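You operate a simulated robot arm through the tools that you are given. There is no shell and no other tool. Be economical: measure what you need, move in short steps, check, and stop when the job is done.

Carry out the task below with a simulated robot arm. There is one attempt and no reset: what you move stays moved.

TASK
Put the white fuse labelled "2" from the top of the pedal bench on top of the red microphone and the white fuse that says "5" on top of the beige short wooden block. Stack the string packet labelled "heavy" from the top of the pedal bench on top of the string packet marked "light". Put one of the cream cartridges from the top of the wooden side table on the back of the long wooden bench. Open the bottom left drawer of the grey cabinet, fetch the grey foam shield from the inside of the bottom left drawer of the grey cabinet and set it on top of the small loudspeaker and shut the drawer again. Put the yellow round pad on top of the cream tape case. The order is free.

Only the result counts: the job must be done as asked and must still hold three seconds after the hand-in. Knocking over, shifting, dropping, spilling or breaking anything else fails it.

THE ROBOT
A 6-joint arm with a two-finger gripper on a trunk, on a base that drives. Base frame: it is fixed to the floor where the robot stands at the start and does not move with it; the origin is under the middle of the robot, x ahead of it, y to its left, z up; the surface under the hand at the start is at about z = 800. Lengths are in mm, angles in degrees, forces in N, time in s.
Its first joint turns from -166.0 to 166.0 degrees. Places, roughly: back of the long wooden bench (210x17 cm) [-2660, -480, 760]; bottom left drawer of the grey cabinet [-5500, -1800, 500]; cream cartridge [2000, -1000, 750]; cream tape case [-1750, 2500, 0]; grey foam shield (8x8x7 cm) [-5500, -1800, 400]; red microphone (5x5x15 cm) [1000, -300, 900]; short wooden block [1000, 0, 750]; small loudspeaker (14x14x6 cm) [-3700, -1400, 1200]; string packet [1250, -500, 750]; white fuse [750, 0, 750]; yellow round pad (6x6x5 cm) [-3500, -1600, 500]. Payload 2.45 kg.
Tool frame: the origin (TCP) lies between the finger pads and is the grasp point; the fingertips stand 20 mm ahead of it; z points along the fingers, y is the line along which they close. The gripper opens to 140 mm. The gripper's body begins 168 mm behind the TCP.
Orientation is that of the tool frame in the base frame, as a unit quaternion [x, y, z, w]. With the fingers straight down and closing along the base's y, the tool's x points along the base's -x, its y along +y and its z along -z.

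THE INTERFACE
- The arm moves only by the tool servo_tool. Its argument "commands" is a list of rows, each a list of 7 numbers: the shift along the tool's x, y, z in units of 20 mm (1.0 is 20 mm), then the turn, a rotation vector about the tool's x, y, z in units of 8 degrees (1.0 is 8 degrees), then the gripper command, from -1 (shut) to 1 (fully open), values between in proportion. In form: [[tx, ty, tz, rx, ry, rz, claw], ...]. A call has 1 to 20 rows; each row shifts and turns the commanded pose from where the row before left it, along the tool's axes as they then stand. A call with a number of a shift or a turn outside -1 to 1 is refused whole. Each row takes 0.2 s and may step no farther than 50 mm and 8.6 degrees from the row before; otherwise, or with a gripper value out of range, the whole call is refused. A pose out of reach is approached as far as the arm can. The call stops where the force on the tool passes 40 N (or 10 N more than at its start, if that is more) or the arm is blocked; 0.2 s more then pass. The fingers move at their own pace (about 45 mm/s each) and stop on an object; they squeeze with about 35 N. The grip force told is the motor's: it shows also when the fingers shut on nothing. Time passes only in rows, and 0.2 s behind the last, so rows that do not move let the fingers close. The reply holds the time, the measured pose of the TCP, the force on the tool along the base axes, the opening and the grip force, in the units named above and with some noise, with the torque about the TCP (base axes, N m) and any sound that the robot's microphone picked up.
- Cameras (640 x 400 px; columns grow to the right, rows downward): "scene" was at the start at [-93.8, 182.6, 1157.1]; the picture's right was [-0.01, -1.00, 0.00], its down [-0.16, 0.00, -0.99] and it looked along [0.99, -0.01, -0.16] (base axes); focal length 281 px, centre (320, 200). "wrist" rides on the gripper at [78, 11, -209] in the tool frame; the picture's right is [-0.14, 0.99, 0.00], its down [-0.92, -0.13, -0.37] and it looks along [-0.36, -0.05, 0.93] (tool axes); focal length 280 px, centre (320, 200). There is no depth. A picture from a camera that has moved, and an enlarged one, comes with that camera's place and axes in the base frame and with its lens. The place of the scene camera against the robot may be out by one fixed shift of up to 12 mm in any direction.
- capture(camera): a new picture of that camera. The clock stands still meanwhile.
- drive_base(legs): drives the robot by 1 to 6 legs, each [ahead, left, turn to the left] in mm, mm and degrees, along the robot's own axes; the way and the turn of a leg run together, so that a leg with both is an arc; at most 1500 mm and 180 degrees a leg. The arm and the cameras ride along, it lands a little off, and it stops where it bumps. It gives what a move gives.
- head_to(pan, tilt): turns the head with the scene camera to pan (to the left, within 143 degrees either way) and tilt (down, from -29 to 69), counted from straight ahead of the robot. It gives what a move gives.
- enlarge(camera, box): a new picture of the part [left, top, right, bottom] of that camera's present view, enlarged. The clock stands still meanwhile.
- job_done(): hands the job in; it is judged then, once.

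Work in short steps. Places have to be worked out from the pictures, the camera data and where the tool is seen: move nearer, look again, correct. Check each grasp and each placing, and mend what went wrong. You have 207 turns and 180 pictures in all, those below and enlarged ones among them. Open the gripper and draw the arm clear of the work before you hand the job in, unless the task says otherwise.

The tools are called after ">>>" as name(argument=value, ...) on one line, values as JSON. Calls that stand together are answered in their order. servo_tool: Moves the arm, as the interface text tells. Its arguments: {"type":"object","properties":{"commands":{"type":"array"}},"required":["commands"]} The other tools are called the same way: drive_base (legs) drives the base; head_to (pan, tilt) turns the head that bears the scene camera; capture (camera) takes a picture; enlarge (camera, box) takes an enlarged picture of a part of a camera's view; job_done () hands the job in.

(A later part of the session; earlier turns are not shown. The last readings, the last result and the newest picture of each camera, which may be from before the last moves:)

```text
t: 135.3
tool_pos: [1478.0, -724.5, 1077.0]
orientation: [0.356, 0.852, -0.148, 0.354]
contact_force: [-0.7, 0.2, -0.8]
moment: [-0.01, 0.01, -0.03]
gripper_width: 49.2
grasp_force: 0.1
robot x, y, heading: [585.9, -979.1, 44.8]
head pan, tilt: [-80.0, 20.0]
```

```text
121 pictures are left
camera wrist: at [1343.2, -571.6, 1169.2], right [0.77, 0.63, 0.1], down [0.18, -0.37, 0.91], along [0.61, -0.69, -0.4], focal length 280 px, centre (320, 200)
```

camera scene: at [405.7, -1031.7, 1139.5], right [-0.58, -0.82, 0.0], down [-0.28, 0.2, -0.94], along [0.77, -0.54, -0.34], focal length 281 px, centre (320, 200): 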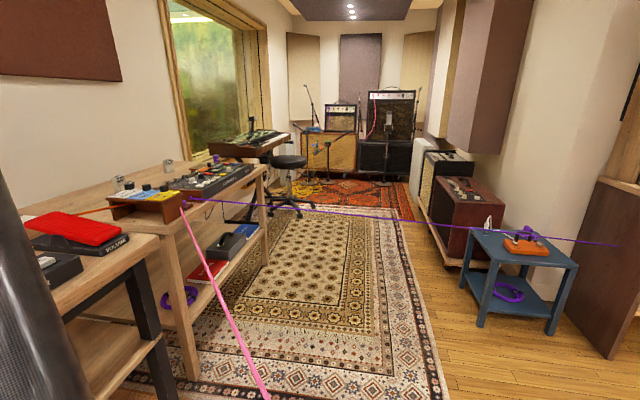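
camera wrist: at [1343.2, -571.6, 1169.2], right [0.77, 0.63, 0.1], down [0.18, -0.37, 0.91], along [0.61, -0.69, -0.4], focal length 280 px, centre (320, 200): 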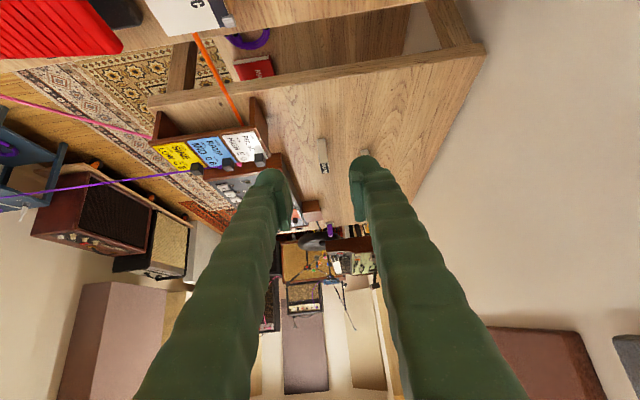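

The view confirms the tilt; the cartridge lies ahead between the fingers. Move to ~100 mm above BLANK.

>>> servo_tool(commands=[[-0.493, -0.047, 0.949, 0, 0, 0, -0.3], [-0.493, -0.047, 0.949, 0, 0, 0, -0.3], [-0.493, -0.047, 0.949, 0, 0, 0, -0.3], [-0.493, -0.047, 0.949, 0, 0, 0, -0.3], [-0.493, -0.047, 0.949, 0, 0, 0, -0.3], [-0.493, -0.047, 0.949, 0, 0, 0, -0.3], [-0.493, -0.047, 0.949, 0, 0, 0, -0.3], [-0.493, -0.047, 0.949, 0, 0, 0, -0.3], [-0.493, -0.047, 0.949, 0, 0, 0, -0.3], [-0.493, -0.047, 0.949, 0, 0, 0, -0.3], [-0.493, -0.047, 0.949, 0, 0, 0, -0.3], [-0.493, -0.047, 0.949, 0, 0, 0, -0.3], [0, 0, 0, 0, 0, 0, -0.3]])

>>> capture(camera="wrist")

```text
t: 138.1
tool_pos: [1643.3, -904.9, 1000.0]
orientation: [0.356, 0.852, -0.148, 0.354]
contact_force: [-0.5, 0.5, 0.2]
moment: [-0.03, 0.0, 0.03]
gripper_width: 49.1
grasp_force: 0.1
robot x, y, heading: [586.5, -979.3, 44.7]
head pan, tilt: [-80.0, 20.0]
```

```text
120 pictures are left
camera wrist: at [1508.1, -752.7, 1092.2], right [0.77, 0.63, 0.1], down [0.18, -0.37, 0.91], along [0.61, -0.69, -0.4], focal length 280 px, centre (320, 200)
```

wrist: 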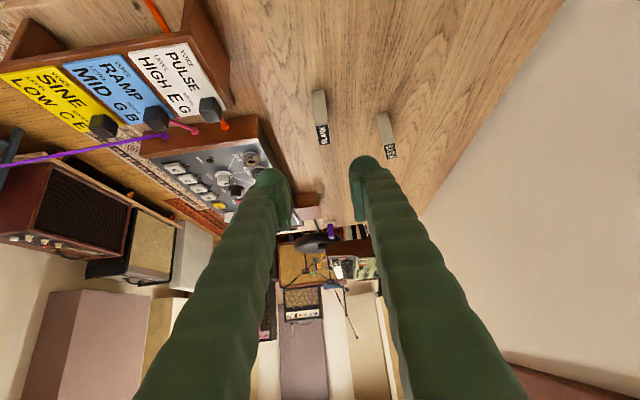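

Reach is fine. I zoom on the cartridges to refine.

>>> enlarge(camera="wrist", box=[280, 80, 420, 170])

```text
4.44 times, centred on (350, 125) of wrist
camera zoom: at [1508.1, -752.7, 1092.2], right [0.77, 0.63, 0.1], down [0.18, -0.37, 0.91], along [0.61, -0.69, -0.4], focal length 1246 px, centre (187, 533)
```

zoom: 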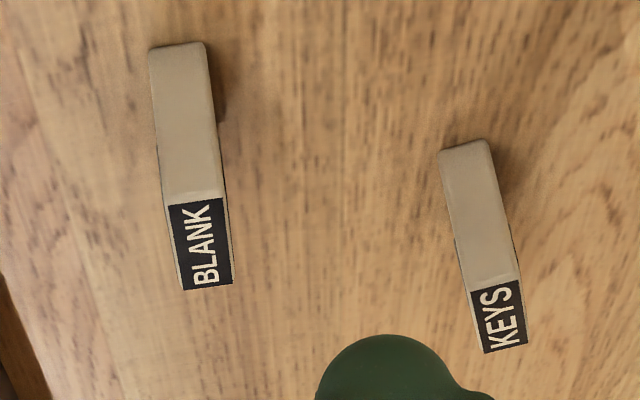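

BLANK's centre refines to u=1915, v=529 (≈(1727, -979)). Move over it at z≈930 and check.

>>> servo_tool(commands=[[-0.217, 0.05, 0.924, 0, 0, 0, -0.3], [-0.217, 0.05, 0.924, 0, 0, 0, -0.3], [-0.217, 0.05, 0.924, 0, 0, 0, -0.3], [-0.217, 0.05, 0.924, 0, 0, 0, -0.3], [-0.217, 0.05, 0.924, 0, 0, 0, -0.3], [-0.217, 0.05, 0.924, 0, 0, 0, -0.3], [-0.217, 0.05, 0.924, 0, 0, 0, -0.3], [0, 0, 0, 0, 0, 0, -0.3]])

>>> capture(camera="wrist")

```text
t: 139.9
tool_pos: [1728.0, -981.9, 930.2]
orientation: [0.356, 0.852, -0.148, 0.354]
contact_force: [0.6, 0.2, -0.9]
moment: [0.02, 0.0, 0.01]
gripper_width: 48.9
grasp_force: 0.1
robot x, y, heading: [582.2, -976.2, 45.0]
head pan, tilt: [-80.0, 20.0]
```

```text
118 pictures are left
camera wrist: at [1592.5, -829.5, 1021.7], right [0.77, 0.63, 0.1], down [0.18, -0.37, 0.91], along [0.61, -0.69, -0.4], focal length 280 px, centre (320, 200)
```

wrist: 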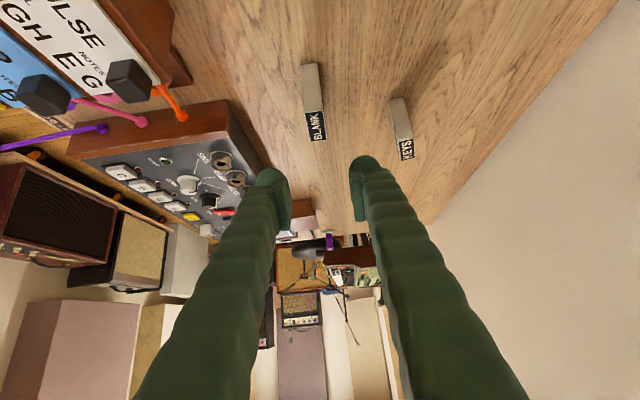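

Aligned to within a few mm; the sound module leaves ~18 mm beside the finger, so I narrow the opening and lower to z≈840.

>>> servo_tool(commands=[[0, 0, 0, 0, 0, 0, -0.5], [0.82, 0.02, 0.77, 0, 0, 0, -0.5], [0.82, 0.02, 0.77, 0, 0, 0, -0.5], [0, 0, 0, 0, 0, 0, -0.5]])

>>> capture(camera="wrist")

```text
t: 140.9
tool_pos: [1726.3, -980.0, 882.9]
orientation: [0.356, 0.852, -0.148, 0.354]
contact_force: [-0.3, 0.1, 0.5]
moment: [-0.02, 0.05, -0.01]
gripper_width: 35.2
grasp_force: 0.2
robot x, y, heading: [581.0, -978.1, 44.9]
head pan, tilt: [-80.0, 20.0]
```

```text
117 pictures are left
camera wrist: at [1591.8, -827.2, 976.1], right [0.77, 0.63, 0.1], down [0.18, -0.37, 0.91], along [0.61, -0.69, -0.4], focal length 280 px, centre (320, 200)
```

wrist: 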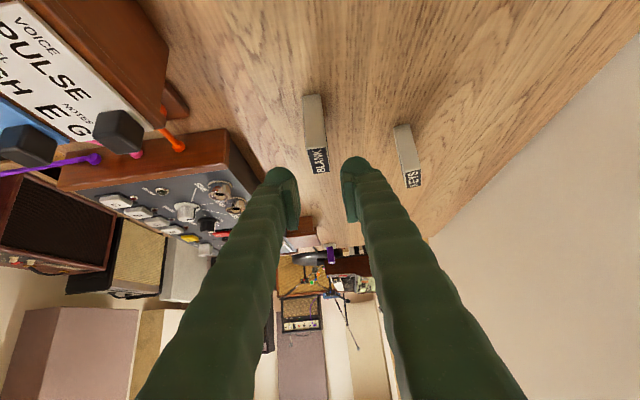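

Continue down and close on the cartridge.

>>> servo_tool(commands=[[0.77, 0, 0.75, 0, 0, 0, -0.5], [0.77, 0, 0.75, 0, 0, 0, -0.5], [0, 0, 0, 0, 0, 0, -0.5], [0, 0, 0, 0, 0, 0, -0.5]])

>>> capture(camera="wrist")

```text
t: 141.9
tool_pos: [1727.4, -979.6, 840.3]
orientation: [0.355, 0.852, -0.148, 0.354]
contact_force: [-0.1, 0.2, 0.6]
moment: [0.0, -0.01, 0.0]
gripper_width: 34.9
grasp_force: 0.1
robot x, y, heading: [586.5, -976.9, 44.9]
head pan, tilt: [-80.0, 20.0]
```

```text
116 pictures are left
camera wrist: at [1592.1, -828.3, 933.1], right [0.77, 0.63, 0.1], down [0.18, -0.37, 0.91], along [0.61, -0.69, -0.4], focal length 280 px, centre (320, 200)
```

wrist: 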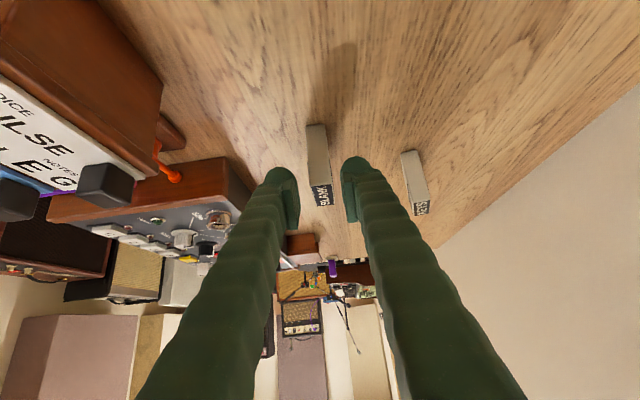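

The cartridge is between the fingers; close.

>>> servo_tool(commands=[[0, 0, 0, 0, 0, 0, -1], [0, 0, 0, 0, 0, 0, -1], [0, 0, 0, 0, 0, 0, -1], [0, 0, 0, 0, 0, 0, -1]])

>>> servo_tool(commands=[[-0.5, 0, -0.5, 0, 0, 0, -1], [-0.7, 0, -0.7, 0, 0, 0, -1], [-0.7, 0, -0.7, 0, 0, 0, -1], [-0.7, 0, -0.7, 0, 0, 0, -1], [-0.7, 0, -0.7, 0, 0, 0, -1], [-0.7, 0, -0.7, 0, 0, 0, -1], [0, 0, 0, 0, 0, 0, -1]])

>>> capture(camera="wrist")

```text
t: 142.9
tool_pos: [1728.0, -982.1, 841.0]
orientation: [0.356, 0.852, -0.148, 0.354]
contact_force: [-0.4, -0.3, -0.3]
moment: [0.01, 0.01, 0.01]
gripper_width: 0.1
grasp_force: 29.0
robot x, y, heading: [584.3, -977.5, 44.9]
head pan, tilt: [-80.0, 20.0]
```

```text
t: 144.5
tool_pos: [1724.9, -980.3, 957.5]
orientation: [0.355, 0.852, -0.148, 0.355]
contact_force: [0.5, 0.5, -0.5]
moment: [0.0, -0.01, -0.02]
gripper_width: 0.0
grasp_force: 29.5
robot x, y, heading: [584.5, -976.9, 45.2]
head pan, tilt: [-80.0, 20.0]
```

```text
115 pictures are left
camera wrist: at [1591.8, -827.4, 1048.6], right [0.77, 0.63, 0.1], down [0.18, -0.37, 0.91], along [0.61, -0.69, -0.4], focal length 280 px, centre (320, 200)
```

wrist: 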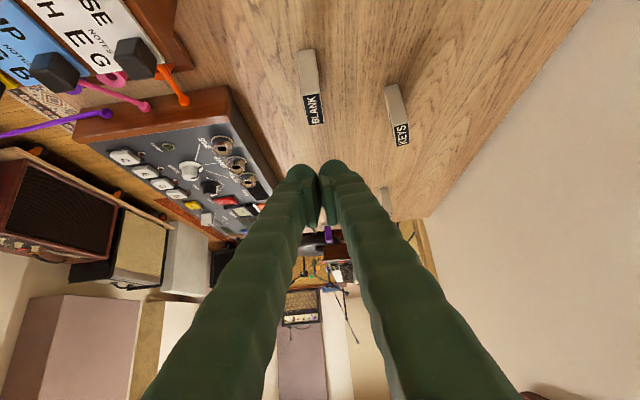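

The fingers closed on nothing: the side table is lower than I assumed (re-triangulation suggests top of cartridge ≈790). I zoom to triangulate properly.

>>> enlarge(camera="wrist", box=[270, 40, 430, 150])

>>> enlarge(camera="scene", box=[60, 130, 220, 230])

```text
3.64 times, centred on (350, 95) of wrist
camera zoom: at [1591.8, -827.4, 1048.6], right [0.77, 0.63, 0.1], down [0.18, -0.37, 0.91], along [0.61, -0.69, -0.4], focal length 1020 px, centre (211, 582)
```

zoom: 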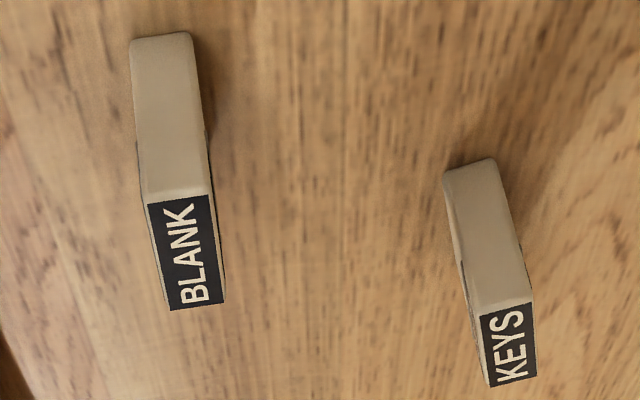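

```text
4.00 times, centred on (140, 180) of scene
camera zoom: at [405.8, -1031.8, 1139.5], right [-0.58, -0.82, 0.0], down [-0.28, 0.2, -0.94], along [0.77, -0.54, -0.34], focal length 1124 px, centre (1040, 280)
```

zoom: 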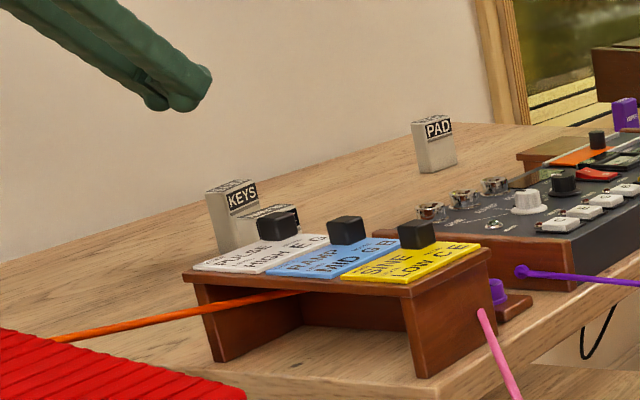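

BLANK is really at u≈1980, v≈529 with top z≈811 on a table at z≈736. I reopen and move over the corrected spot.

>>> servo_tool(commands=[[0, 0, 0, 0, 0, 0, -0.4], [0.058, 0.02, 0.848, 0, 0, 0, -0.4], [0.058, 0.02, 0.848, 0, 0, 0, -0.4], [0.058, 0.02, 0.848, 0, 0, 0, -0.4], [0.058, 0.02, 0.848, 0, 0, 0, -0.4], [0.058, 0.02, 0.848, 0, 0, 0, -0.4], [0.058, 0.02, 0.848, 0, 0, 0, -0.4], [0, 0, 0, 0, 0, 0, -0.4]])

>>> capture(camera="wrist")

```text
t: 146.3
tool_pos: [1774.8, -1025.3, 879.6]
orientation: [0.356, 0.852, -0.147, 0.354]
contact_force: [-0.3, 0.7, -0.5]
moment: [0.02, 0.01, 0.02]
gripper_width: 41.8
grasp_force: 0.1
robot x, y, heading: [583.2, -978.7, 44.9]
head pan, tilt: [-80.0, 20.0]
```

```text
112 pictures are left
camera wrist: at [1640.3, -872.5, 971.6], right [0.77, 0.63, 0.1], down [0.18, -0.37, 0.91], along [0.61, -0.69, -0.4], focal length 280 px, centre (320, 200)
```

wrist: 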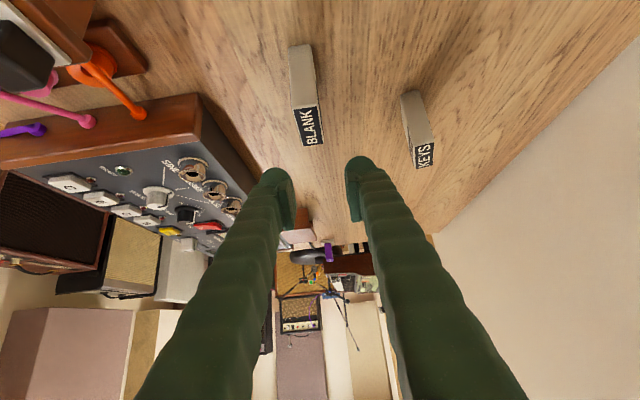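

Over the spot; now descend 100 mm.

>>> servo_tool(commands=[[0.72, -0.025, 0.69, 0, 0, 0, -0.4], [0.72, -0.025, 0.69, 0, 0, 0, -0.4], [0.72, -0.025, 0.69, 0, 0, 0, -0.4], [0.72, -0.025, 0.69, 0, 0, 0, -0.4], [0, 0, 0, 0, 0, 0, -0.4]])

>>> capture(camera="wrist")

```text
t: 147.5
tool_pos: [1772.6, -1025.3, 799.6]
orientation: [0.356, 0.852, -0.147, 0.354]
contact_force: [0.8, 0.4, 0.6]
moment: [-0.03, 0.01, -0.03]
gripper_width: 42.3
grasp_force: 0.1
robot x, y, heading: [583.1, -977.5, 44.8]
head pan, tilt: [-80.0, 20.0]
```

```text
111 pictures are left
camera wrist: at [1637.8, -873.2, 891.5], right [0.77, 0.63, 0.1], down [0.18, -0.37, 0.91], along [0.61, -0.69, -0.4], focal length 280 px, centre (320, 200)
```

wrist: 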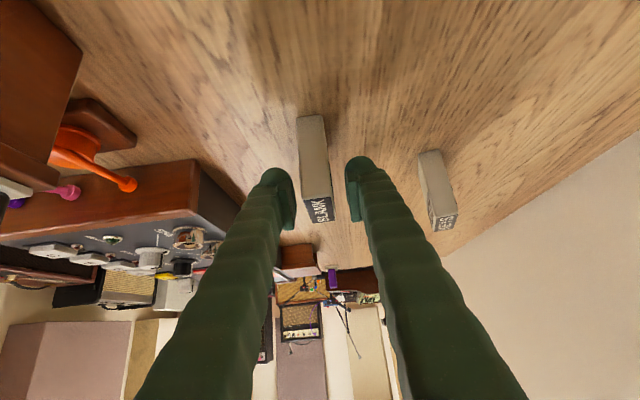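

Lower 20 mm more and close.

>>> servo_tool(commands=[[0.7, -0.02, 0.7, 0, 0, 0, -0.4], [0, 0, 0, 0, 0, 0, -0.4], [0, 0, 0, 0, 0, 0, -1], [0, 0, 0, 0, 0, 0, -1], [0, 0, 0, 0, 0, 0, -1], [0, 0, 0, 0, 0, 0, -1]])

>>> capture(camera="wrist")

```text
t: 148.9
tool_pos: [1773.2, -1025.2, 779.9]
orientation: [0.356, 0.852, -0.148, 0.354]
contact_force: [0.9, 0.2, 0.2]
moment: [0.03, -0.01, -0.03]
gripper_width: 20.5
grasp_force: 35.5
robot x, y, heading: [582.0, -978.5, 45.2]
head pan, tilt: [-80.0, 20.0]
```

```text
110 pictures are left
camera wrist: at [1637.8, -873.6, 871.5], right [0.77, 0.63, 0.1], down [0.18, -0.37, 0.91], along [0.61, -0.69, -0.4], focal length 280 px, centre (320, 200)
```

wrist: 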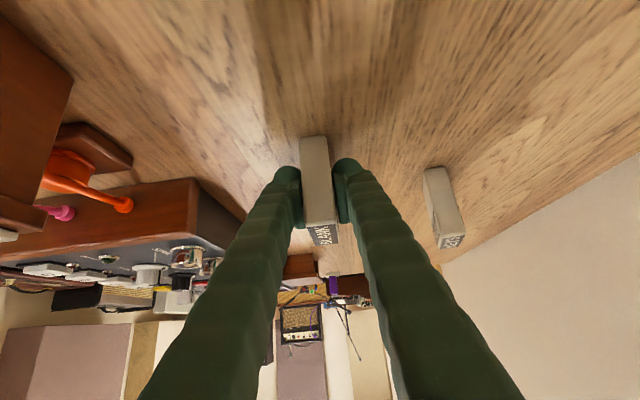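

Cartridge gripped (20.5 mm). Lift straight up 220 mm, then retract along the bench.

>>> servo_tool(commands=[[-0.5, 0, -0.5, 0, 0, 0, -1], [-0.75, 0, -0.75, 0, 0, 0, -1], [-0.75, 0, -0.75, 0, 0, 0, -1], [-0.75, 0, -0.75, 0, 0, 0, -1], [-0.75, 0, -0.75, 0, 0, 0, -1], [-0.75, 0, -0.75, 0, 0, 0, -1], [-0.75, 0, -0.75, 0, 0, 0, -1], [-0.75, 0, -0.75, 0, 0, 0, -1], [-0.75, 0, -0.75, 0, 0, 0, -1], [-0.75, 0, -0.75, 0, 0, 0, -1], [-0.75, 0, -0.75, 0, 0, 0, -1], [0, 0, 0, 0, 0, 0, -1]])

>>> servo_tool(commands=[[0.7, 0, -0.95, 0, 0, 0, -1], [0.7, 0, -0.95, 0, 0, 0, -1], [0.7, 0, -0.95, 0, 0, 0, -1], [0.7, 0, -0.95, 0, 0, 0, -1], [0.95, 0, -0.95, 0, 0, 0, -1], [0.95, 0, -0.95, 0, 0, 0, -1], [0.95, 0, -0.95, 0, 0, 0, -1], [0.95, 0, -0.95, 0, 0, 0, -1], [0.95, 0, -0.95, 0, 0, 0, -1], [0.95, 0, -0.95, 0, 0, 0, -1], [0.95, 0, -0.95, 0, 0, 0, -1], [0.95, 0, -0.95, 0, 0, 0, -1], [0.95, 0, -0.95, 0, 0, 0, -1], [0.95, 0, -0.95, 0, 0, 0, -1], [0.95, 0, -0.95, 0, 0, 0, -1], [0.95, 0, -0.95, 0, 0, 0, -1], [0, 0, 0, 0, 0, 0, -1]])

>>> capture(camera="wrist")

```text
t: 151.5
tool_pos: [1771.9, -1026.0, 1006.1]
orientation: [0.355, 0.853, -0.148, 0.353]
contact_force: [0.1, 0.6, -0.6]
moment: [-0.01, 0.01, 0.03]
gripper_width: 20.4
grasp_force: 35.0
robot x, y, heading: [583.5, -973.7, 45.1]
head pan, tilt: [-80.0, 20.0]
```

```text
t: 155.1
tool_pos: [1481.0, -729.3, 1018.4]
orientation: [0.356, 0.853, -0.148, 0.353]
contact_force: [-0.9, 0.0, -0.8]
moment: [0.0, -0.02, 0.02]
gripper_width: 20.7
grasp_force: 35.1
robot x, y, heading: [583.5, -977.4, 45.1]
head pan, tilt: [-80.0, 20.0]
```

```text
109 pictures are left
camera wrist: at [1345.7, -577.4, 1110.7], right [0.77, 0.63, 0.1], down [0.18, -0.37, 0.91], along [0.61, -0.69, -0.4], focal length 280 px, centre (320, 200)
```

wrist: 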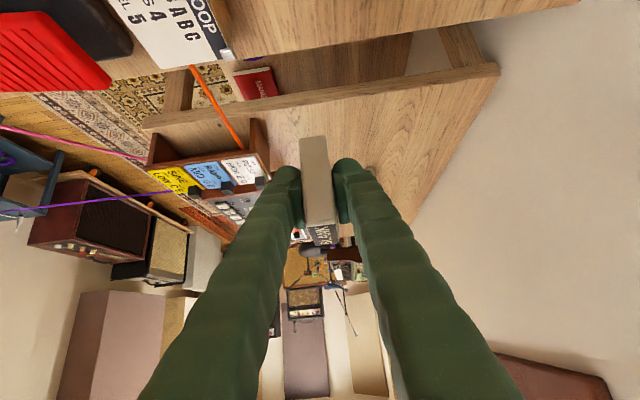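

Cartridge held. Before driving I pull the arm back over the room side of the bench, away from the mic and shelf.

>>> servo_tool(commands=[[0, -1, 0, 0, 0, 0, -1], [0, -1, 0, 0, 0, 0, -1], [0, -1, 0, 0, 0, 0, -1], [0, -1, 0, 0, 0, 0, -1], [0, -1, 0, 0, 0, 0, -1], [0, -1, 0, 0, 0, 0, -1], [0, -1, 0, 0, 0, 0, -1], [0, -1, 0, 0, 0, 0, -1], [0, -1, 0, 0, 0, 0, -1], [0, -1, 0, 0, 0, 0, -1], [0, -1, 0, 0, 0, 0, -1], [0, -1, 0, 0, 0, 0, -1], [0, -1, 0, 0, 0, 0, -1], [0, -1, 0, 0, 0, 0, -1], [0, -1, 0, 0, 0, 0, -1], [0, -1, 0, 0, 0, 0, -1], [0, -1, 0, 0, 0, 0, -1], [0, -1, 0, 0, 0, 0, -1], [0, -1, 0, 0, 0, 0, -1], [0, -1, 0, 0, 0, 0, -1]])

>>> servo_tool(commands=[[0.6, -0.5, -0.9, 0, 0, 0, -1], [0.6, -0.5, -0.9, 0, 0, 0, -1], [0.6, -0.5, -0.9, 0, 0, 0, -1], [0.6, -0.5, -0.9, 0, 0, 0, -1], [0.6, -0.5, -0.9, 0, 0, 0, -1], [0.6, -0.5, -0.9, 0, 0, 0, -1], [0.6, -0.5, -0.9, 0, 0, 0, -1], [0.6, -0.5, -0.9, 0, 0, 0, -1], [0.6, -0.5, -0.9, 0, 0, 0, -1], [0.6, -0.5, -0.9, 0, 0, 0, -1], [0, 0, 0, 0, 0, 0, -1]])

```text
t: 159.5
tool_pos: [1262.8, -994.3, 1035.6]
orientation: [0.354, 0.853, -0.146, 0.355]
contact_force: [0.2, 0.1, -0.4]
moment: [0.03, 0.0, 0.01]
gripper_width: 20.6
grasp_force: 35.3
robot x, y, heading: [582.9, -975.6, 45.1]
head pan, tilt: [-80.0, 20.0]
stopped in row 20: the arm was blocked; the commanded pose is now the measured one
```

```text
t: 160.8
tool_pos: [1219.4, -923.7, 1080.2]
orientation: [0.353, 0.854, -0.146, 0.355]
contact_force: [-0.9, -0.8, -0.7]
moment: [-0.01, 0.0, 0.01]
gripper_width: 20.6
grasp_force: 34.9
robot x, y, heading: [584.4, -975.4, 44.8]
head pan, tilt: [-80.0, 20.0]
stopped in row 6: the arm was blocked; the commanded pose is now the measured one
```

The arm reports being blocked without force; I look at the arm to see what it meets.

>>> head_to(pan=-40, tilt=0)

>>> capture(camera="scene")

>>> capture(camera="wrist")

```text
t: 161.8
tool_pos: [1221.5, -922.3, 1080.0]
orientation: [0.353, 0.853, -0.147, 0.354]
contact_force: [-0.5, 0.5, -1.6]
moment: [-0.03, 0.02, -0.01]
gripper_width: 20.7
grasp_force: 34.9
robot x, y, heading: [584.1, -972.6, 44.6]
head pan, tilt: [-40.0, 0.0]
```

```text
108 pictures are left
camera scene: at [419.2, -970.6, 1171.7], right [0.08, -1.0, 0.0], down [0.0, 0.0, -1.0], along [1.0, 0.08, 0.0], focal length 281 px, centre (320, 200)
```

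scene: 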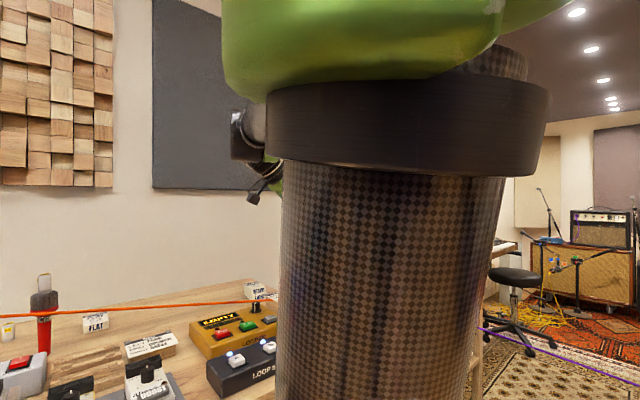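

```text
107 pictures are left
camera wrist: at [1084.5, -771.4, 1172.2], right [0.77, 0.63, 0.1], down [0.18, -0.37, 0.91], along [0.61, -0.68, -0.4], focal length 280 px, centre (320, 200)
```

wrist: 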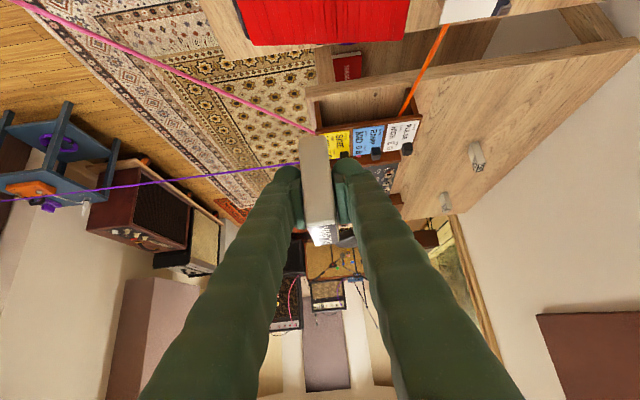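

Likely the folded elbow is near its own mast; the tool is clear of everything on the bench anyway. I drive left along the bench's front with the cartridge.

>>> drive_base(legs=[[0, 400, 0], [-120, 1100, 0]])

>>> head_to(pan=100, tilt=15)

>>> capture(camera="scene")

>>> head_to(pan=143, tilt=15)

>>> capture(camera="scene")

```text
t: 169.4
tool_pos: [113.1, 25.0, 1079.9]
orientation: [0.358, 0.851, -0.148, 0.354]
contact_force: [-0.7, -0.1, -1.2]
moment: [0.05, -0.03, 0.03]
gripper_width: 20.6
grasp_force: 35.8
robot x, y, heading: [-522.0, -24.6, 44.4]
head pan, tilt: [-40.0, 0.0]
```

```text
t: 171.6
tool_pos: [113.9, 25.3, 1081.1]
orientation: [0.358, 0.851, -0.149, 0.354]
contact_force: [0.6, 0.0, -0.9]
moment: [0.02, -0.03, 0.01]
gripper_width: 20.6
grasp_force: 34.9
robot x, y, heading: [-526.1, -21.9, 44.4]
head pan, tilt: [100.0, 15.0]
```

```text
106 pictures are left
camera scene: at [-690.0, -3.4, 1171.2], right [0.21, -0.98, 0.0], down [-0.01, 0.0, -1.0], along [0.98, 0.21, -0.01], focal length 281 px, centre (320, 200)
```

scene: 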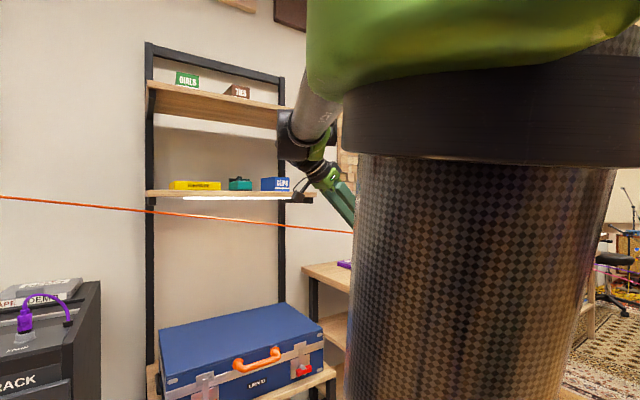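

```text
t: 172.7
tool_pos: [113.3, 25.5, 1080.0]
orientation: [0.357, 0.851, -0.149, 0.354]
contact_force: [0.1, -0.8, -0.7]
moment: [0.01, -0.01, 0.02]
gripper_width: 20.4
grasp_force: 35.1
robot x, y, heading: [-523.1, -23.5, 44.6]
head pan, tilt: [143.0, 15.0]
```

```text
105 pictures are left
camera scene: at [-689.8, -3.7, 1170.8], right [0.21, -0.98, 0.0], down [-0.01, 0.0, -1.0], along [0.98, 0.21, -0.01], focal length 281 px, centre (320, 200)
```

scene: 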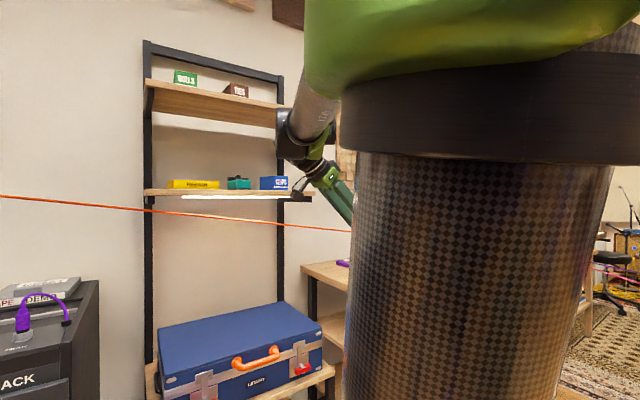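

The head is jammed against the arm (the pan did not take). I extend the arm outward to free it.

>>> servo_tool(commands=[[0, 1, 0, 0, 0, 0, -1], [0, 1, 0, 0, 0, 0, -1], [0, 1, 0, 0, 0, 0, -1], [0, 1, 0, 0, 0, 0, -1], [0, 1, 0, 0, 0, 0, -1], [0, 1, 0, 0, 0, 0, -1], [0, 1, 0, 0, 0, 0, -1], [0, 1, 0, 0, 0, 0, -1]])

>>> head_to(pan=135, tilt=15)

>>> capture(camera="scene")

```text
t: 174.5
tool_pos: [227.8, 136.8, 1079.3]
orientation: [0.357, 0.851, -0.148, 0.354]
contact_force: [0.2, 1.4, -0.1]
moment: [0.03, 0.0, 0.04]
gripper_width: 20.5
grasp_force: 35.3
robot x, y, heading: [-521.5, -21.6, 44.6]
head pan, tilt: [143.0, 15.0]
```

```text
t: 175.2
tool_pos: [227.5, 136.5, 1078.7]
orientation: [0.357, 0.852, -0.148, 0.353]
contact_force: [0.7, 0.1, -1.4]
moment: [0.02, -0.02, -0.02]
gripper_width: 20.4
grasp_force: 34.4
robot x, y, heading: [-521.1, -24.6, 44.3]
head pan, tilt: [135.0, 15.0]
```

```text
104 pictures are left
camera scene: at [-871.5, -21.4, 1147.7], right [0.01, 1.0, 0.0], down [0.26, 0.0, -0.97], along [-0.97, 0.01, -0.26], focal length 281 px, centre (320, 200)
```

scene: 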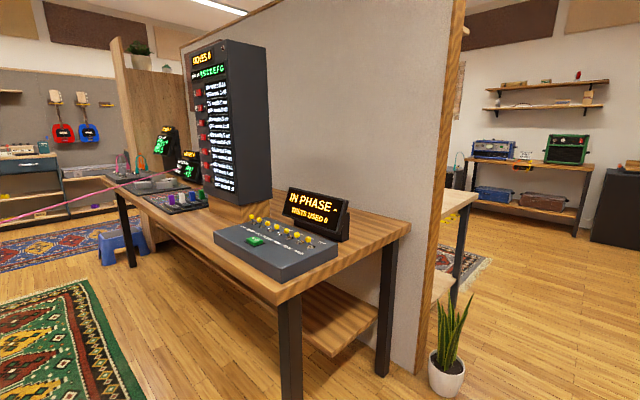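

The near back corner of the long bench is at about u=-1474, v=-1050, and the strip beside it is bare. I turn the base 180° clockwise over open floor, keeping the arm high.

>>> drive_base(legs=[[0, 0, -180]])

>>> servo_tool(commands=[[0, 0, 0, -0.7086, 0, -0.705, -1], [0, 0, 0, -0.7086, 0, -0.705, -1], [0, 0, 0, -0.7086, 0, -0.705, -1], [0, 0, 0, -0.7086, 0, -0.705, -1], [0, 0, 0, -0.7086, 0, -0.705, -1], [0, 0, 0, -0.7086, 0, -0.705, -1], [0, 0, 0, -0.7086, 0, -0.705, -1], [0, 0, 0, 0, 0, 0, -1]])

```text
t: 182.9
tool_pos: [-1268.9, -204.1, 1078.9]
orientation: [0.856, -0.346, -0.356, -0.143]
contact_force: [0.9, 0.8, -0.5]
moment: [0.04, 0.04, 0.01]
gripper_width: 20.4
grasp_force: 35.1
robot x, y, heading: [-523.8, -24.0, -134.1]
head pan, tilt: [135.0, 15.0]
```

```text
t: 184.7
tool_pos: [-1267.7, -206.4, 1079.9]
orientation: [0.918, 0.098, -0.382, 0.042]
contact_force: [0.1, 0.3, -0.9]
moment: [-0.05, 0.04, 0.02]
gripper_width: 20.7
grasp_force: 35.6
robot x, y, heading: [-523.7, -23.9, -133.9]
head pan, tilt: [135.0, 15.0]
```

The tool now tilts outward along the arm. I turn the base +31.6°, back off from the bench and drive sideways so the tool comes to the bench's near end by the wall.

>>> drive_base(legs=[[0, 0, 31.6], [-157, 101, 0], [-544, -850, 0]])

>>> capture(camera="wrist")

>>> head_to(pan=-10, tilt=15)

>>> capture(camera="scene")

```text
t: 192.6
tool_pos: [-1642.4, 277.2, 1078.0]
orientation: [0.858, 0.341, -0.356, 0.142]
contact_force: [0.4, -0.2, -0.3]
moment: [-0.02, 0.02, 0.03]
gripper_width: 20.7
grasp_force: 35.0
robot x, y, heading: [-1097.1, 817.9, -102.4]
head pan, tilt: [135.0, 15.0]
```

```text
103 pictures are left
camera wrist: at [-1486.9, 409.0, 1171.3], right [0.61, -0.79, 0.1], down [-0.37, -0.17, 0.91], along [-0.7, -0.59, -0.4], focal length 280 px, centre (320, 200)
```

wrist: 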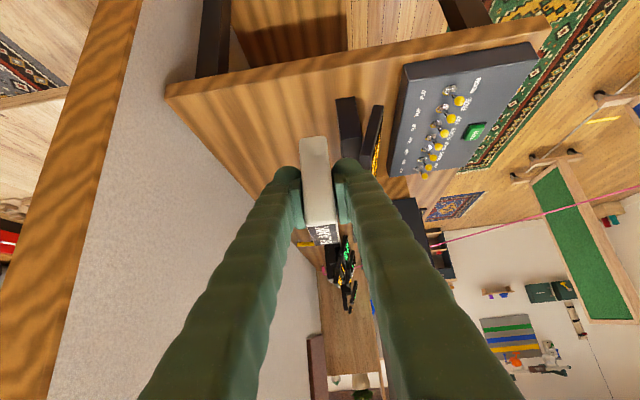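

```text
t: 194.8
tool_pos: [-1642.3, 276.6, 1079.4]
orientation: [0.858, 0.34, -0.357, 0.141]
contact_force: [0.4, 0.0, -0.9]
moment: [0.0, -0.04, 0.03]
gripper_width: 20.8
grasp_force: 35.0
robot x, y, heading: [-1103.1, 819.0, -102.6]
head pan, tilt: [-10.0, 15.0]
```

```text
102 pictures are left
camera scene: at [-903.6, 883.3, 1147.6], right [-0.98, 0.2, 0.0], down [0.05, 0.25, -0.97], along [-0.2, -0.95, -0.26], focal length 281 px, centre (320, 200)
```

scene: 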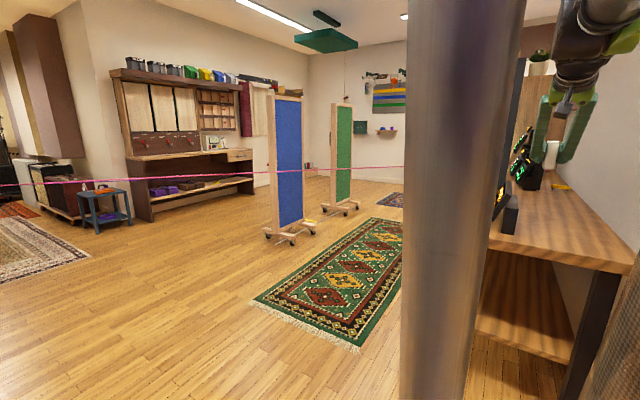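

The wall-side edge of the bench is at u≈-1600, near edge v≈-1118; the strip behind is clear. I drive 200 mm nearer and shift the tool ~133 mm toward the wall.

>>> drive_base(legs=[[169, -107, 0]])

>>> servo_tool(commands=[[0, -0.95, 0, 0, 0, 0, -1], [0, -0.95, 0, 0, 0, 0, -1], [0, -0.95, 0, 0, 0, 0, -1], [0, -0.95, 0, 0, 0, 0, -1], [0, -0.95, 0, 0, 0, 0, -1], [0, -0.95, 0, 0, 0, 0, -1], [0, -0.95, 0, 0, 0, 0, -1], [0, 0, 0, 0, 0, 0, -1]])

>>> capture(camera="wrist")

```text
t: 196.4
tool_pos: [-1790.2, 140.9, 1079.5]
orientation: [0.859, 0.339, -0.357, 0.14]
contact_force: [0.5, -0.1, -0.6]
moment: [0.0, -0.03, -0.01]
gripper_width: 20.5
grasp_force: 35.2
robot x, y, heading: [-1246.0, 676.5, -102.7]
head pan, tilt: [-10.0, 15.0]
```

```text
t: 198.2
tool_pos: [-1881.0, 239.0, 1078.5]
orientation: [0.858, 0.34, -0.358, 0.143]
contact_force: [0.4, -0.6, 0.3]
moment: [-0.02, -0.01, 0.03]
gripper_width: 20.6
grasp_force: 34.8
robot x, y, heading: [-1243.0, 683.4, -102.9]
head pan, tilt: [-10.0, 15.0]
```

```text
101 pictures are left
camera wrist: at [-1723.7, 370.6, 1171.3], right [0.61, -0.79, 0.1], down [-0.37, -0.17, 0.91], along [-0.7, -0.59, -0.4], focal length 280 px, centre (320, 200)
```

wrist: 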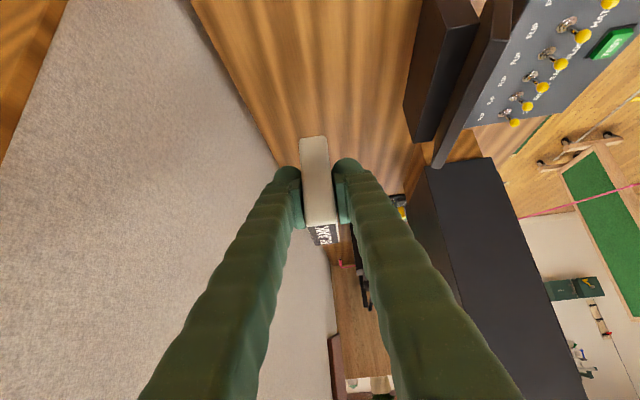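

I shift another 30 mm toward the wall and 40 mm inward, and come down to z≈830.

>>> servo_tool(commands=[[0, -0.775, 0, 0, 0, 0, -1], [0, -0.775, 0, 0, 0, 0, -1], [0.668, 0, 0.923, 0, 0, 0, -1], [0.668, 0, 0.923, 0, 0, 0, -1], [0.668, 0, 0.923, 0, 0, 0, -1], [0.668, 0, 0.923, 0, 0, 0, -1], [0.668, 0, 0.923, 0, 0, 0, -1], [0.668, 0, 0.923, 0, 0, 0, -1], [0.668, 0, 0.923, 0, 0, 0, -1], [0.668, 0, 0.923, 0, 0, 0, -1], [0.668, 0, 0.923, 0, 0, 0, -1], [0.668, 0, 0.923, 0, 0, 0, -1], [0.668, 0, 0.923, 0, 0, 0, -1], [0, 0, 0, 0, 0, 0, -1]])

>>> capture(camera="wrist")

```text
t: 201.2
tool_pos: [-1932.0, 232.6, 830.9]
orientation: [0.859, 0.339, -0.356, 0.141]
contact_force: [0.3, -0.3, -0.1]
moment: [0.02, 0.02, 0.0]
gripper_width: 20.8
grasp_force: 35.0
robot x, y, heading: [-1247.0, 682.2, -103.0]
head pan, tilt: [-10.0, 15.0]
```

```text
100 pictures are left
camera wrist: at [-1775.4, 364.2, 922.6], right [0.61, -0.79, 0.1], down [-0.37, -0.17, 0.91], along [-0.7, -0.59, -0.4], focal length 280 px, centre (320, 200)
```

wrist: 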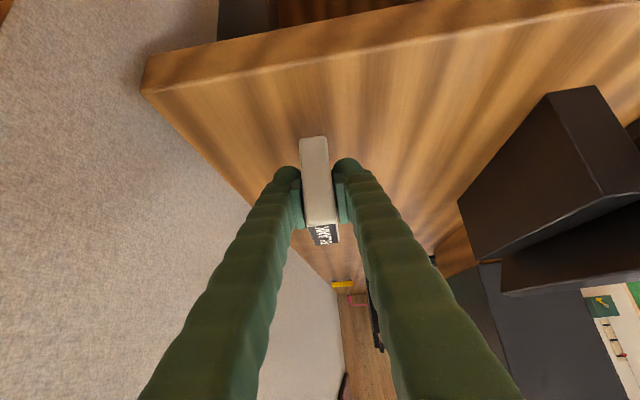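

The contact height is uncertain, so I lower in 3 mm steps with the force stop as guard.

>>> servo_tool(commands=[[0.106, 0, 0.106, 0, 0, 0, -1], [0.106, 0, 0.106, 0, 0, 0, -1], [0.106, 0, 0.106, 0, 0, 0, -1], [0.106, 0, 0.106, 0, 0, 0, -1], [0.106, 0, 0.106, 0, 0, 0, -1], [0.106, 0, 0.106, 0, 0, 0, -1], [0, 0, 0, 0, 0, 0, -1]])

>>> capture(camera="wrist")

```text
t: 202.8
tool_pos: [-1930.9, 232.0, 812.9]
orientation: [0.859, 0.339, -0.357, 0.141]
contact_force: [0.3, 0.3, -0.3]
moment: [0.0, 0.0, -0.03]
gripper_width: 20.8
grasp_force: 35.5
robot x, y, heading: [-1245.7, 681.6, -103.0]
head pan, tilt: [-10.0, 15.0]
```

```text
99 pictures are left
camera wrist: at [-1775.2, 363.7, 905.1], right [0.61, -0.79, 0.1], down [-0.37, -0.17, 0.91], along [-0.7, -0.59, -0.4], focal length 280 px, centre (320, 200)
```

wrist: 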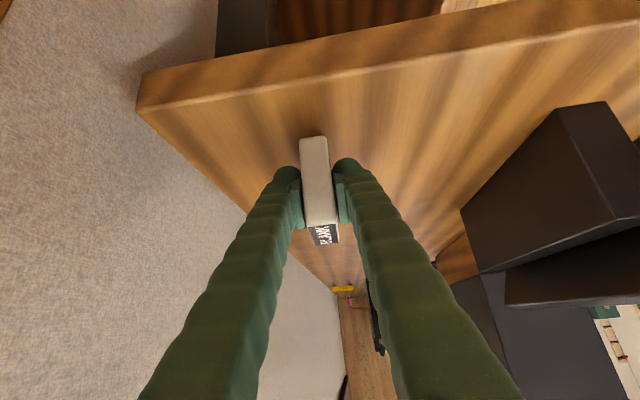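

Vertical parallax gives the bench at z≈756 and its back edge at u≈-1645, so the cartridge (u=-1529) is inside the back strip. Continue down.

>>> servo_tool(commands=[[0.106, 0, 0.106, 0, 0, 0, -1], [0.106, 0, 0.106, 0, 0, 0, -1], [0.106, 0, 0.106, 0, 0, 0, -1], [0, 0, 0, 0, 0, 0, -1]])

>>> servo_tool(commands=[[0.07, 0, 0.07, 0, 0, 0, -1], [0.07, 0, 0.07, 0, 0, 0, -1], [0, 0, 0, 0, 0, 0, -1]])

>>> servo_tool(commands=[[0.07, 0, 0.07, 0, 0, 0, -1], [0.07, 0, 0.07, 0, 0, 0, -1], [0, 0, 0, 0, 0, 0, -1]])

```text
t: 203.8
tool_pos: [-1931.0, 233.8, 804.4]
orientation: [0.859, 0.339, -0.356, 0.142]
contact_force: [0.3, -0.1, -0.6]
moment: [-0.01, -0.05, 0.02]
gripper_width: 20.7
grasp_force: 34.8
robot x, y, heading: [-1246.0, 681.8, -102.8]
head pan, tilt: [-10.0, 15.0]
```

```text
t: 204.7
tool_pos: [-1932.0, 231.9, 800.4]
orientation: [0.859, 0.338, -0.357, 0.141]
contact_force: [0.6, -0.5, 3.8]
moment: [-0.05, 0.09, 0.01]
gripper_width: 20.7
grasp_force: 34.9
robot x, y, heading: [-1243.1, 681.6, -102.8]
head pan, tilt: [-10.0, 15.0]
```

```text
t: 205.4
tool_pos: [-1931.7, 232.5, 797.0]
orientation: [0.859, 0.339, -0.358, 0.142]
contact_force: [-4.3, -5.6, 34.6]
moment: [-0.28, 0.25, 0.01]
gripper_width: 20.7
grasp_force: 35.1
robot x, y, heading: [-1249.6, 682.5, -103.1]
head pan, tilt: [-10.0, 15.0]
```

Contact at ≈800. Relieve ~3 mm and open.

>>> servo_tool(commands=[[-0.1, 0, -0.1, 0, 0, 0, -1], [0, 0, 0, 0, 0, 0, -1], [0, 0, 0, 0, 0, 0, -0.6], [0, 0, 0, 0, 0, 0, -0.4], [0, 0, 0, 0, 0, 0, -0.4], [0, 0, 0, 0, 0, 0, -0.4]])

>>> capture(camera="wrist")

```text
t: 206.8
tool_pos: [-1931.9, 232.9, 799.0]
orientation: [0.859, 0.339, -0.357, 0.141]
contact_force: [-0.6, -0.4, 0.7]
moment: [-0.02, 0.01, 0.0]
gripper_width: 41.9
grasp_force: 0.0
robot x, y, heading: [-1245.1, 679.6, -103.0]
head pan, tilt: [-10.0, 15.0]
```

```text
98 pictures are left
camera wrist: at [-1775.7, 364.1, 891.4], right [0.61, -0.79, 0.1], down [-0.37, -0.17, 0.91], along [-0.7, -0.59, -0.4], focal length 280 px, centre (320, 200)
```

wrist: 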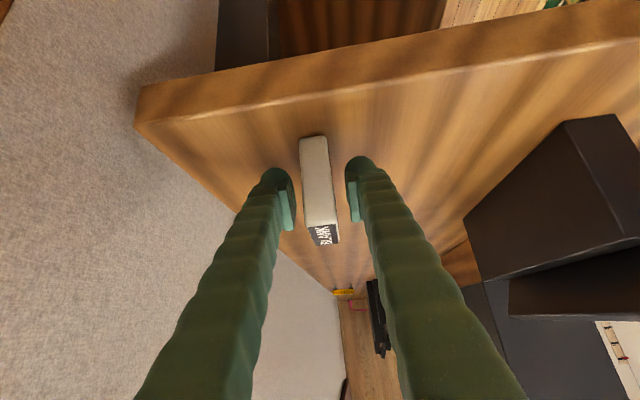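

Cartridge stands on the back strip. I rise vertically 200 mm and retract.

>>> servo_tool(commands=[[-0.5, 0, -0.5, 0, 0, 0, -0.4], [-0.75, 0, -0.75, 0, 0, 0, -0.4], [-0.75, 0, -0.75, 0, 0, 0, -0.4], [-0.75, 0, -0.75, 0, 0, 0, -0.4], [-0.75, 0, -0.75, 0, 0, 0, -0.4], [-0.75, 0, -0.75, 0, 0, 0, -0.4], [-0.75, 0, -0.75, 0, 0, 0, -0.4], [-0.75, 0, -0.75, 0, 0, 0, -0.4], [-0.75, 0, -0.75, 0, 0, 0, -0.4], [-0.75, 0, -0.75, 0, 0, 0, -0.4], [-0.75, 0, -0.75, 0, 0, 0, -0.4], [-0.75, 0, -0.75, 0, 0, 0, -0.4], [0, 0, 0, 0, 0, 0, 0]])

>>> servo_tool(commands=[[0, 0, 0, 0, 0.94, 0, 0], [0, 0, 0, 0, 0.94, 0, 0], [0, 0, 0, 0, 0.94, 0, 0], [0, 0, 0, 0, 0.94, 0, 0], [0, 0, 0, 0, 0.94, 0, 0], [0, 0, 0, 0, 0.94, 0, 0], [0.7, 0.7, -0.3, 0, 0, 0, 0], [0.7, 0.7, -0.3, 0, 0, 0, 0], [0.7, 0.7, -0.3, 0, 0, 0, 0], [0.7, 0.7, -0.3, 0, 0, 0, 0], [0.7, 0.7, -0.3, 0, 0, 0, 0], [0.7, 0.7, -0.3, 0, 0, 0, 0]])

>>> capture(camera="wrist")

>>> head_to(pan=-60, tilt=15)

>>> capture(camera="scene")

```text
t: 209.7
tool_pos: [-1930.0, 232.5, 1046.9]
orientation: [0.859, 0.339, -0.356, 0.14]
contact_force: [0.4, 0.6, -0.5]
moment: [-0.04, 0.0, 0.02]
gripper_width: 69.9
grasp_force: 0.1
robot x, y, heading: [-1246.5, 680.7, -103.0]
head pan, tilt: [-10.0, 15.0]
```

```text
t: 212.2
tool_pos: [-1813.8, 227.5, 1081.0]
orientation: [0.93, 0.367, -0.001, 0.001]
contact_force: [-0.5, -0.4, 0.5]
moment: [0.02, 0.0, 0.01]
gripper_width: 70.1
grasp_force: 0.0
robot x, y, heading: [-1242.5, 680.0, -102.8]
head pan, tilt: [-10.0, 15.0]
```

```text
97 pictures are left
camera wrist: at [-1748.5, 273.4, 1290.8], right [0.58, -0.82, 0.0], down [-0.76, -0.54, 0.37], along [-0.3, -0.21, -0.93], focal length 280 px, centre (320, 200)
```

wrist: 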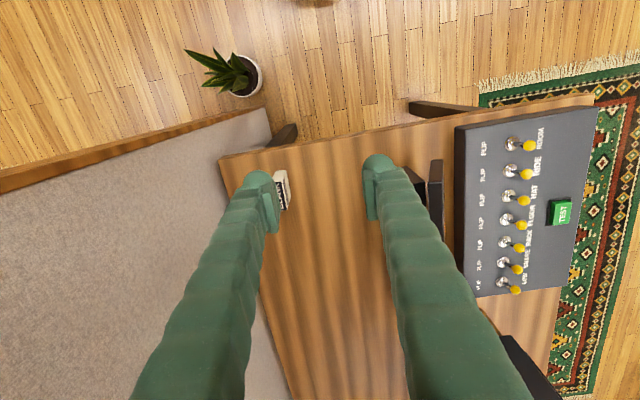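

```text
t: 213.4
tool_pos: [-1814.3, 227.9, 1081.5]
orientation: [0.93, 0.368, -0.001, 0.0]
contact_force: [-0.5, -0.2, -0.8]
moment: [-0.02, -0.03, 0.02]
gripper_width: 70.0
grasp_force: 0.1
robot x, y, heading: [-1249.3, 678.4, -102.7]
head pan, tilt: [-60.0, 15.0]
```

```text
96 pictures are left
camera scene: at [-1118.9, 808.2, 1147.7], right [-0.29, 0.96, 0.0], down [0.25, 0.08, -0.97], along [-0.92, -0.28, -0.26], focal length 281 px, centre (320, 200)
```

scene: 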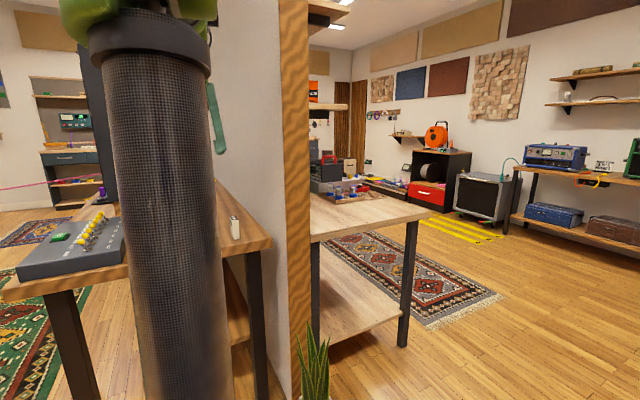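

The cartridge stands in place. Next I back away from the partition, swing the robot around its end, and look into the area behind it.

>>> drive_base(legs=[[-210, 135, 0], [0, 0, -85]])

>>> head_to(pan=-45, tilt=20)

>>> capture(camera="scene")

>>> head_to(pan=30, tilt=20)

>>> capture(camera="scene")

```text
t: 218.9
tool_pos: [-1564.5, 1384.7, 1081.8]
orientation: [0.933, -0.361, 0.001, 0.0]
contact_force: [0.7, 0.1, 0.1]
moment: [0.03, 0.01, 0.02]
gripper_width: 70.0
grasp_force: 0.1
robot x, y, heading: [-1067.4, 856.4, 171.8]
head pan, tilt: [-60.0, 15.0]
```

```text
t: 219.7
tool_pos: [-1563.6, 1384.5, 1082.2]
orientation: [0.933, -0.361, 0.0, -0.001]
contact_force: [-1.2, -0.2, 0.7]
moment: [-0.02, 0.0, 0.0]
gripper_width: 69.8
grasp_force: 0.0
robot x, y, heading: [-1066.6, 854.5, 171.9]
head pan, tilt: [-45.0, 20.0]
```

```text
95 pictures are left
camera scene: at [-955.8, 738.5, 1139.5], right [0.8, 0.6, 0.0], down [0.2, -0.27, -0.94], along [-0.56, 0.75, -0.34], focal length 281 px, centre (320, 200)
```

scene: 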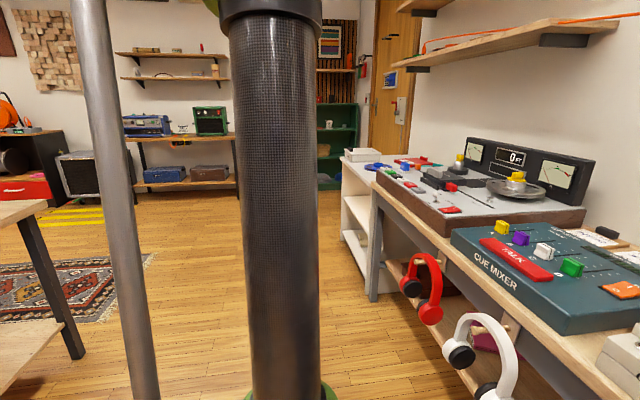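

```text
t: 221.2
tool_pos: [-1563.8, 1385.3, 1081.0]
orientation: [0.932, -0.361, 0.0, 0.0]
contact_force: [0.1, -0.6, 0.2]
moment: [-0.01, 0.02, 0.0]
gripper_width: 70.3
grasp_force: 0.0
robot x, y, heading: [-1068.6, 855.6, 171.6]
head pan, tilt: [30.0, 20.0]
```

```text
94 pictures are left
camera scene: at [-986.8, 629.5, 1139.5], right [-0.37, 0.93, 0.0], down [0.32, 0.13, -0.94], along [-0.87, -0.35, -0.34], focal length 281 px, centre (320, 200)
```

scene: 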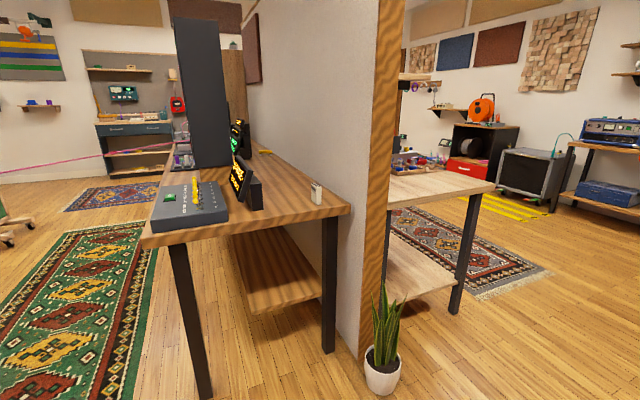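

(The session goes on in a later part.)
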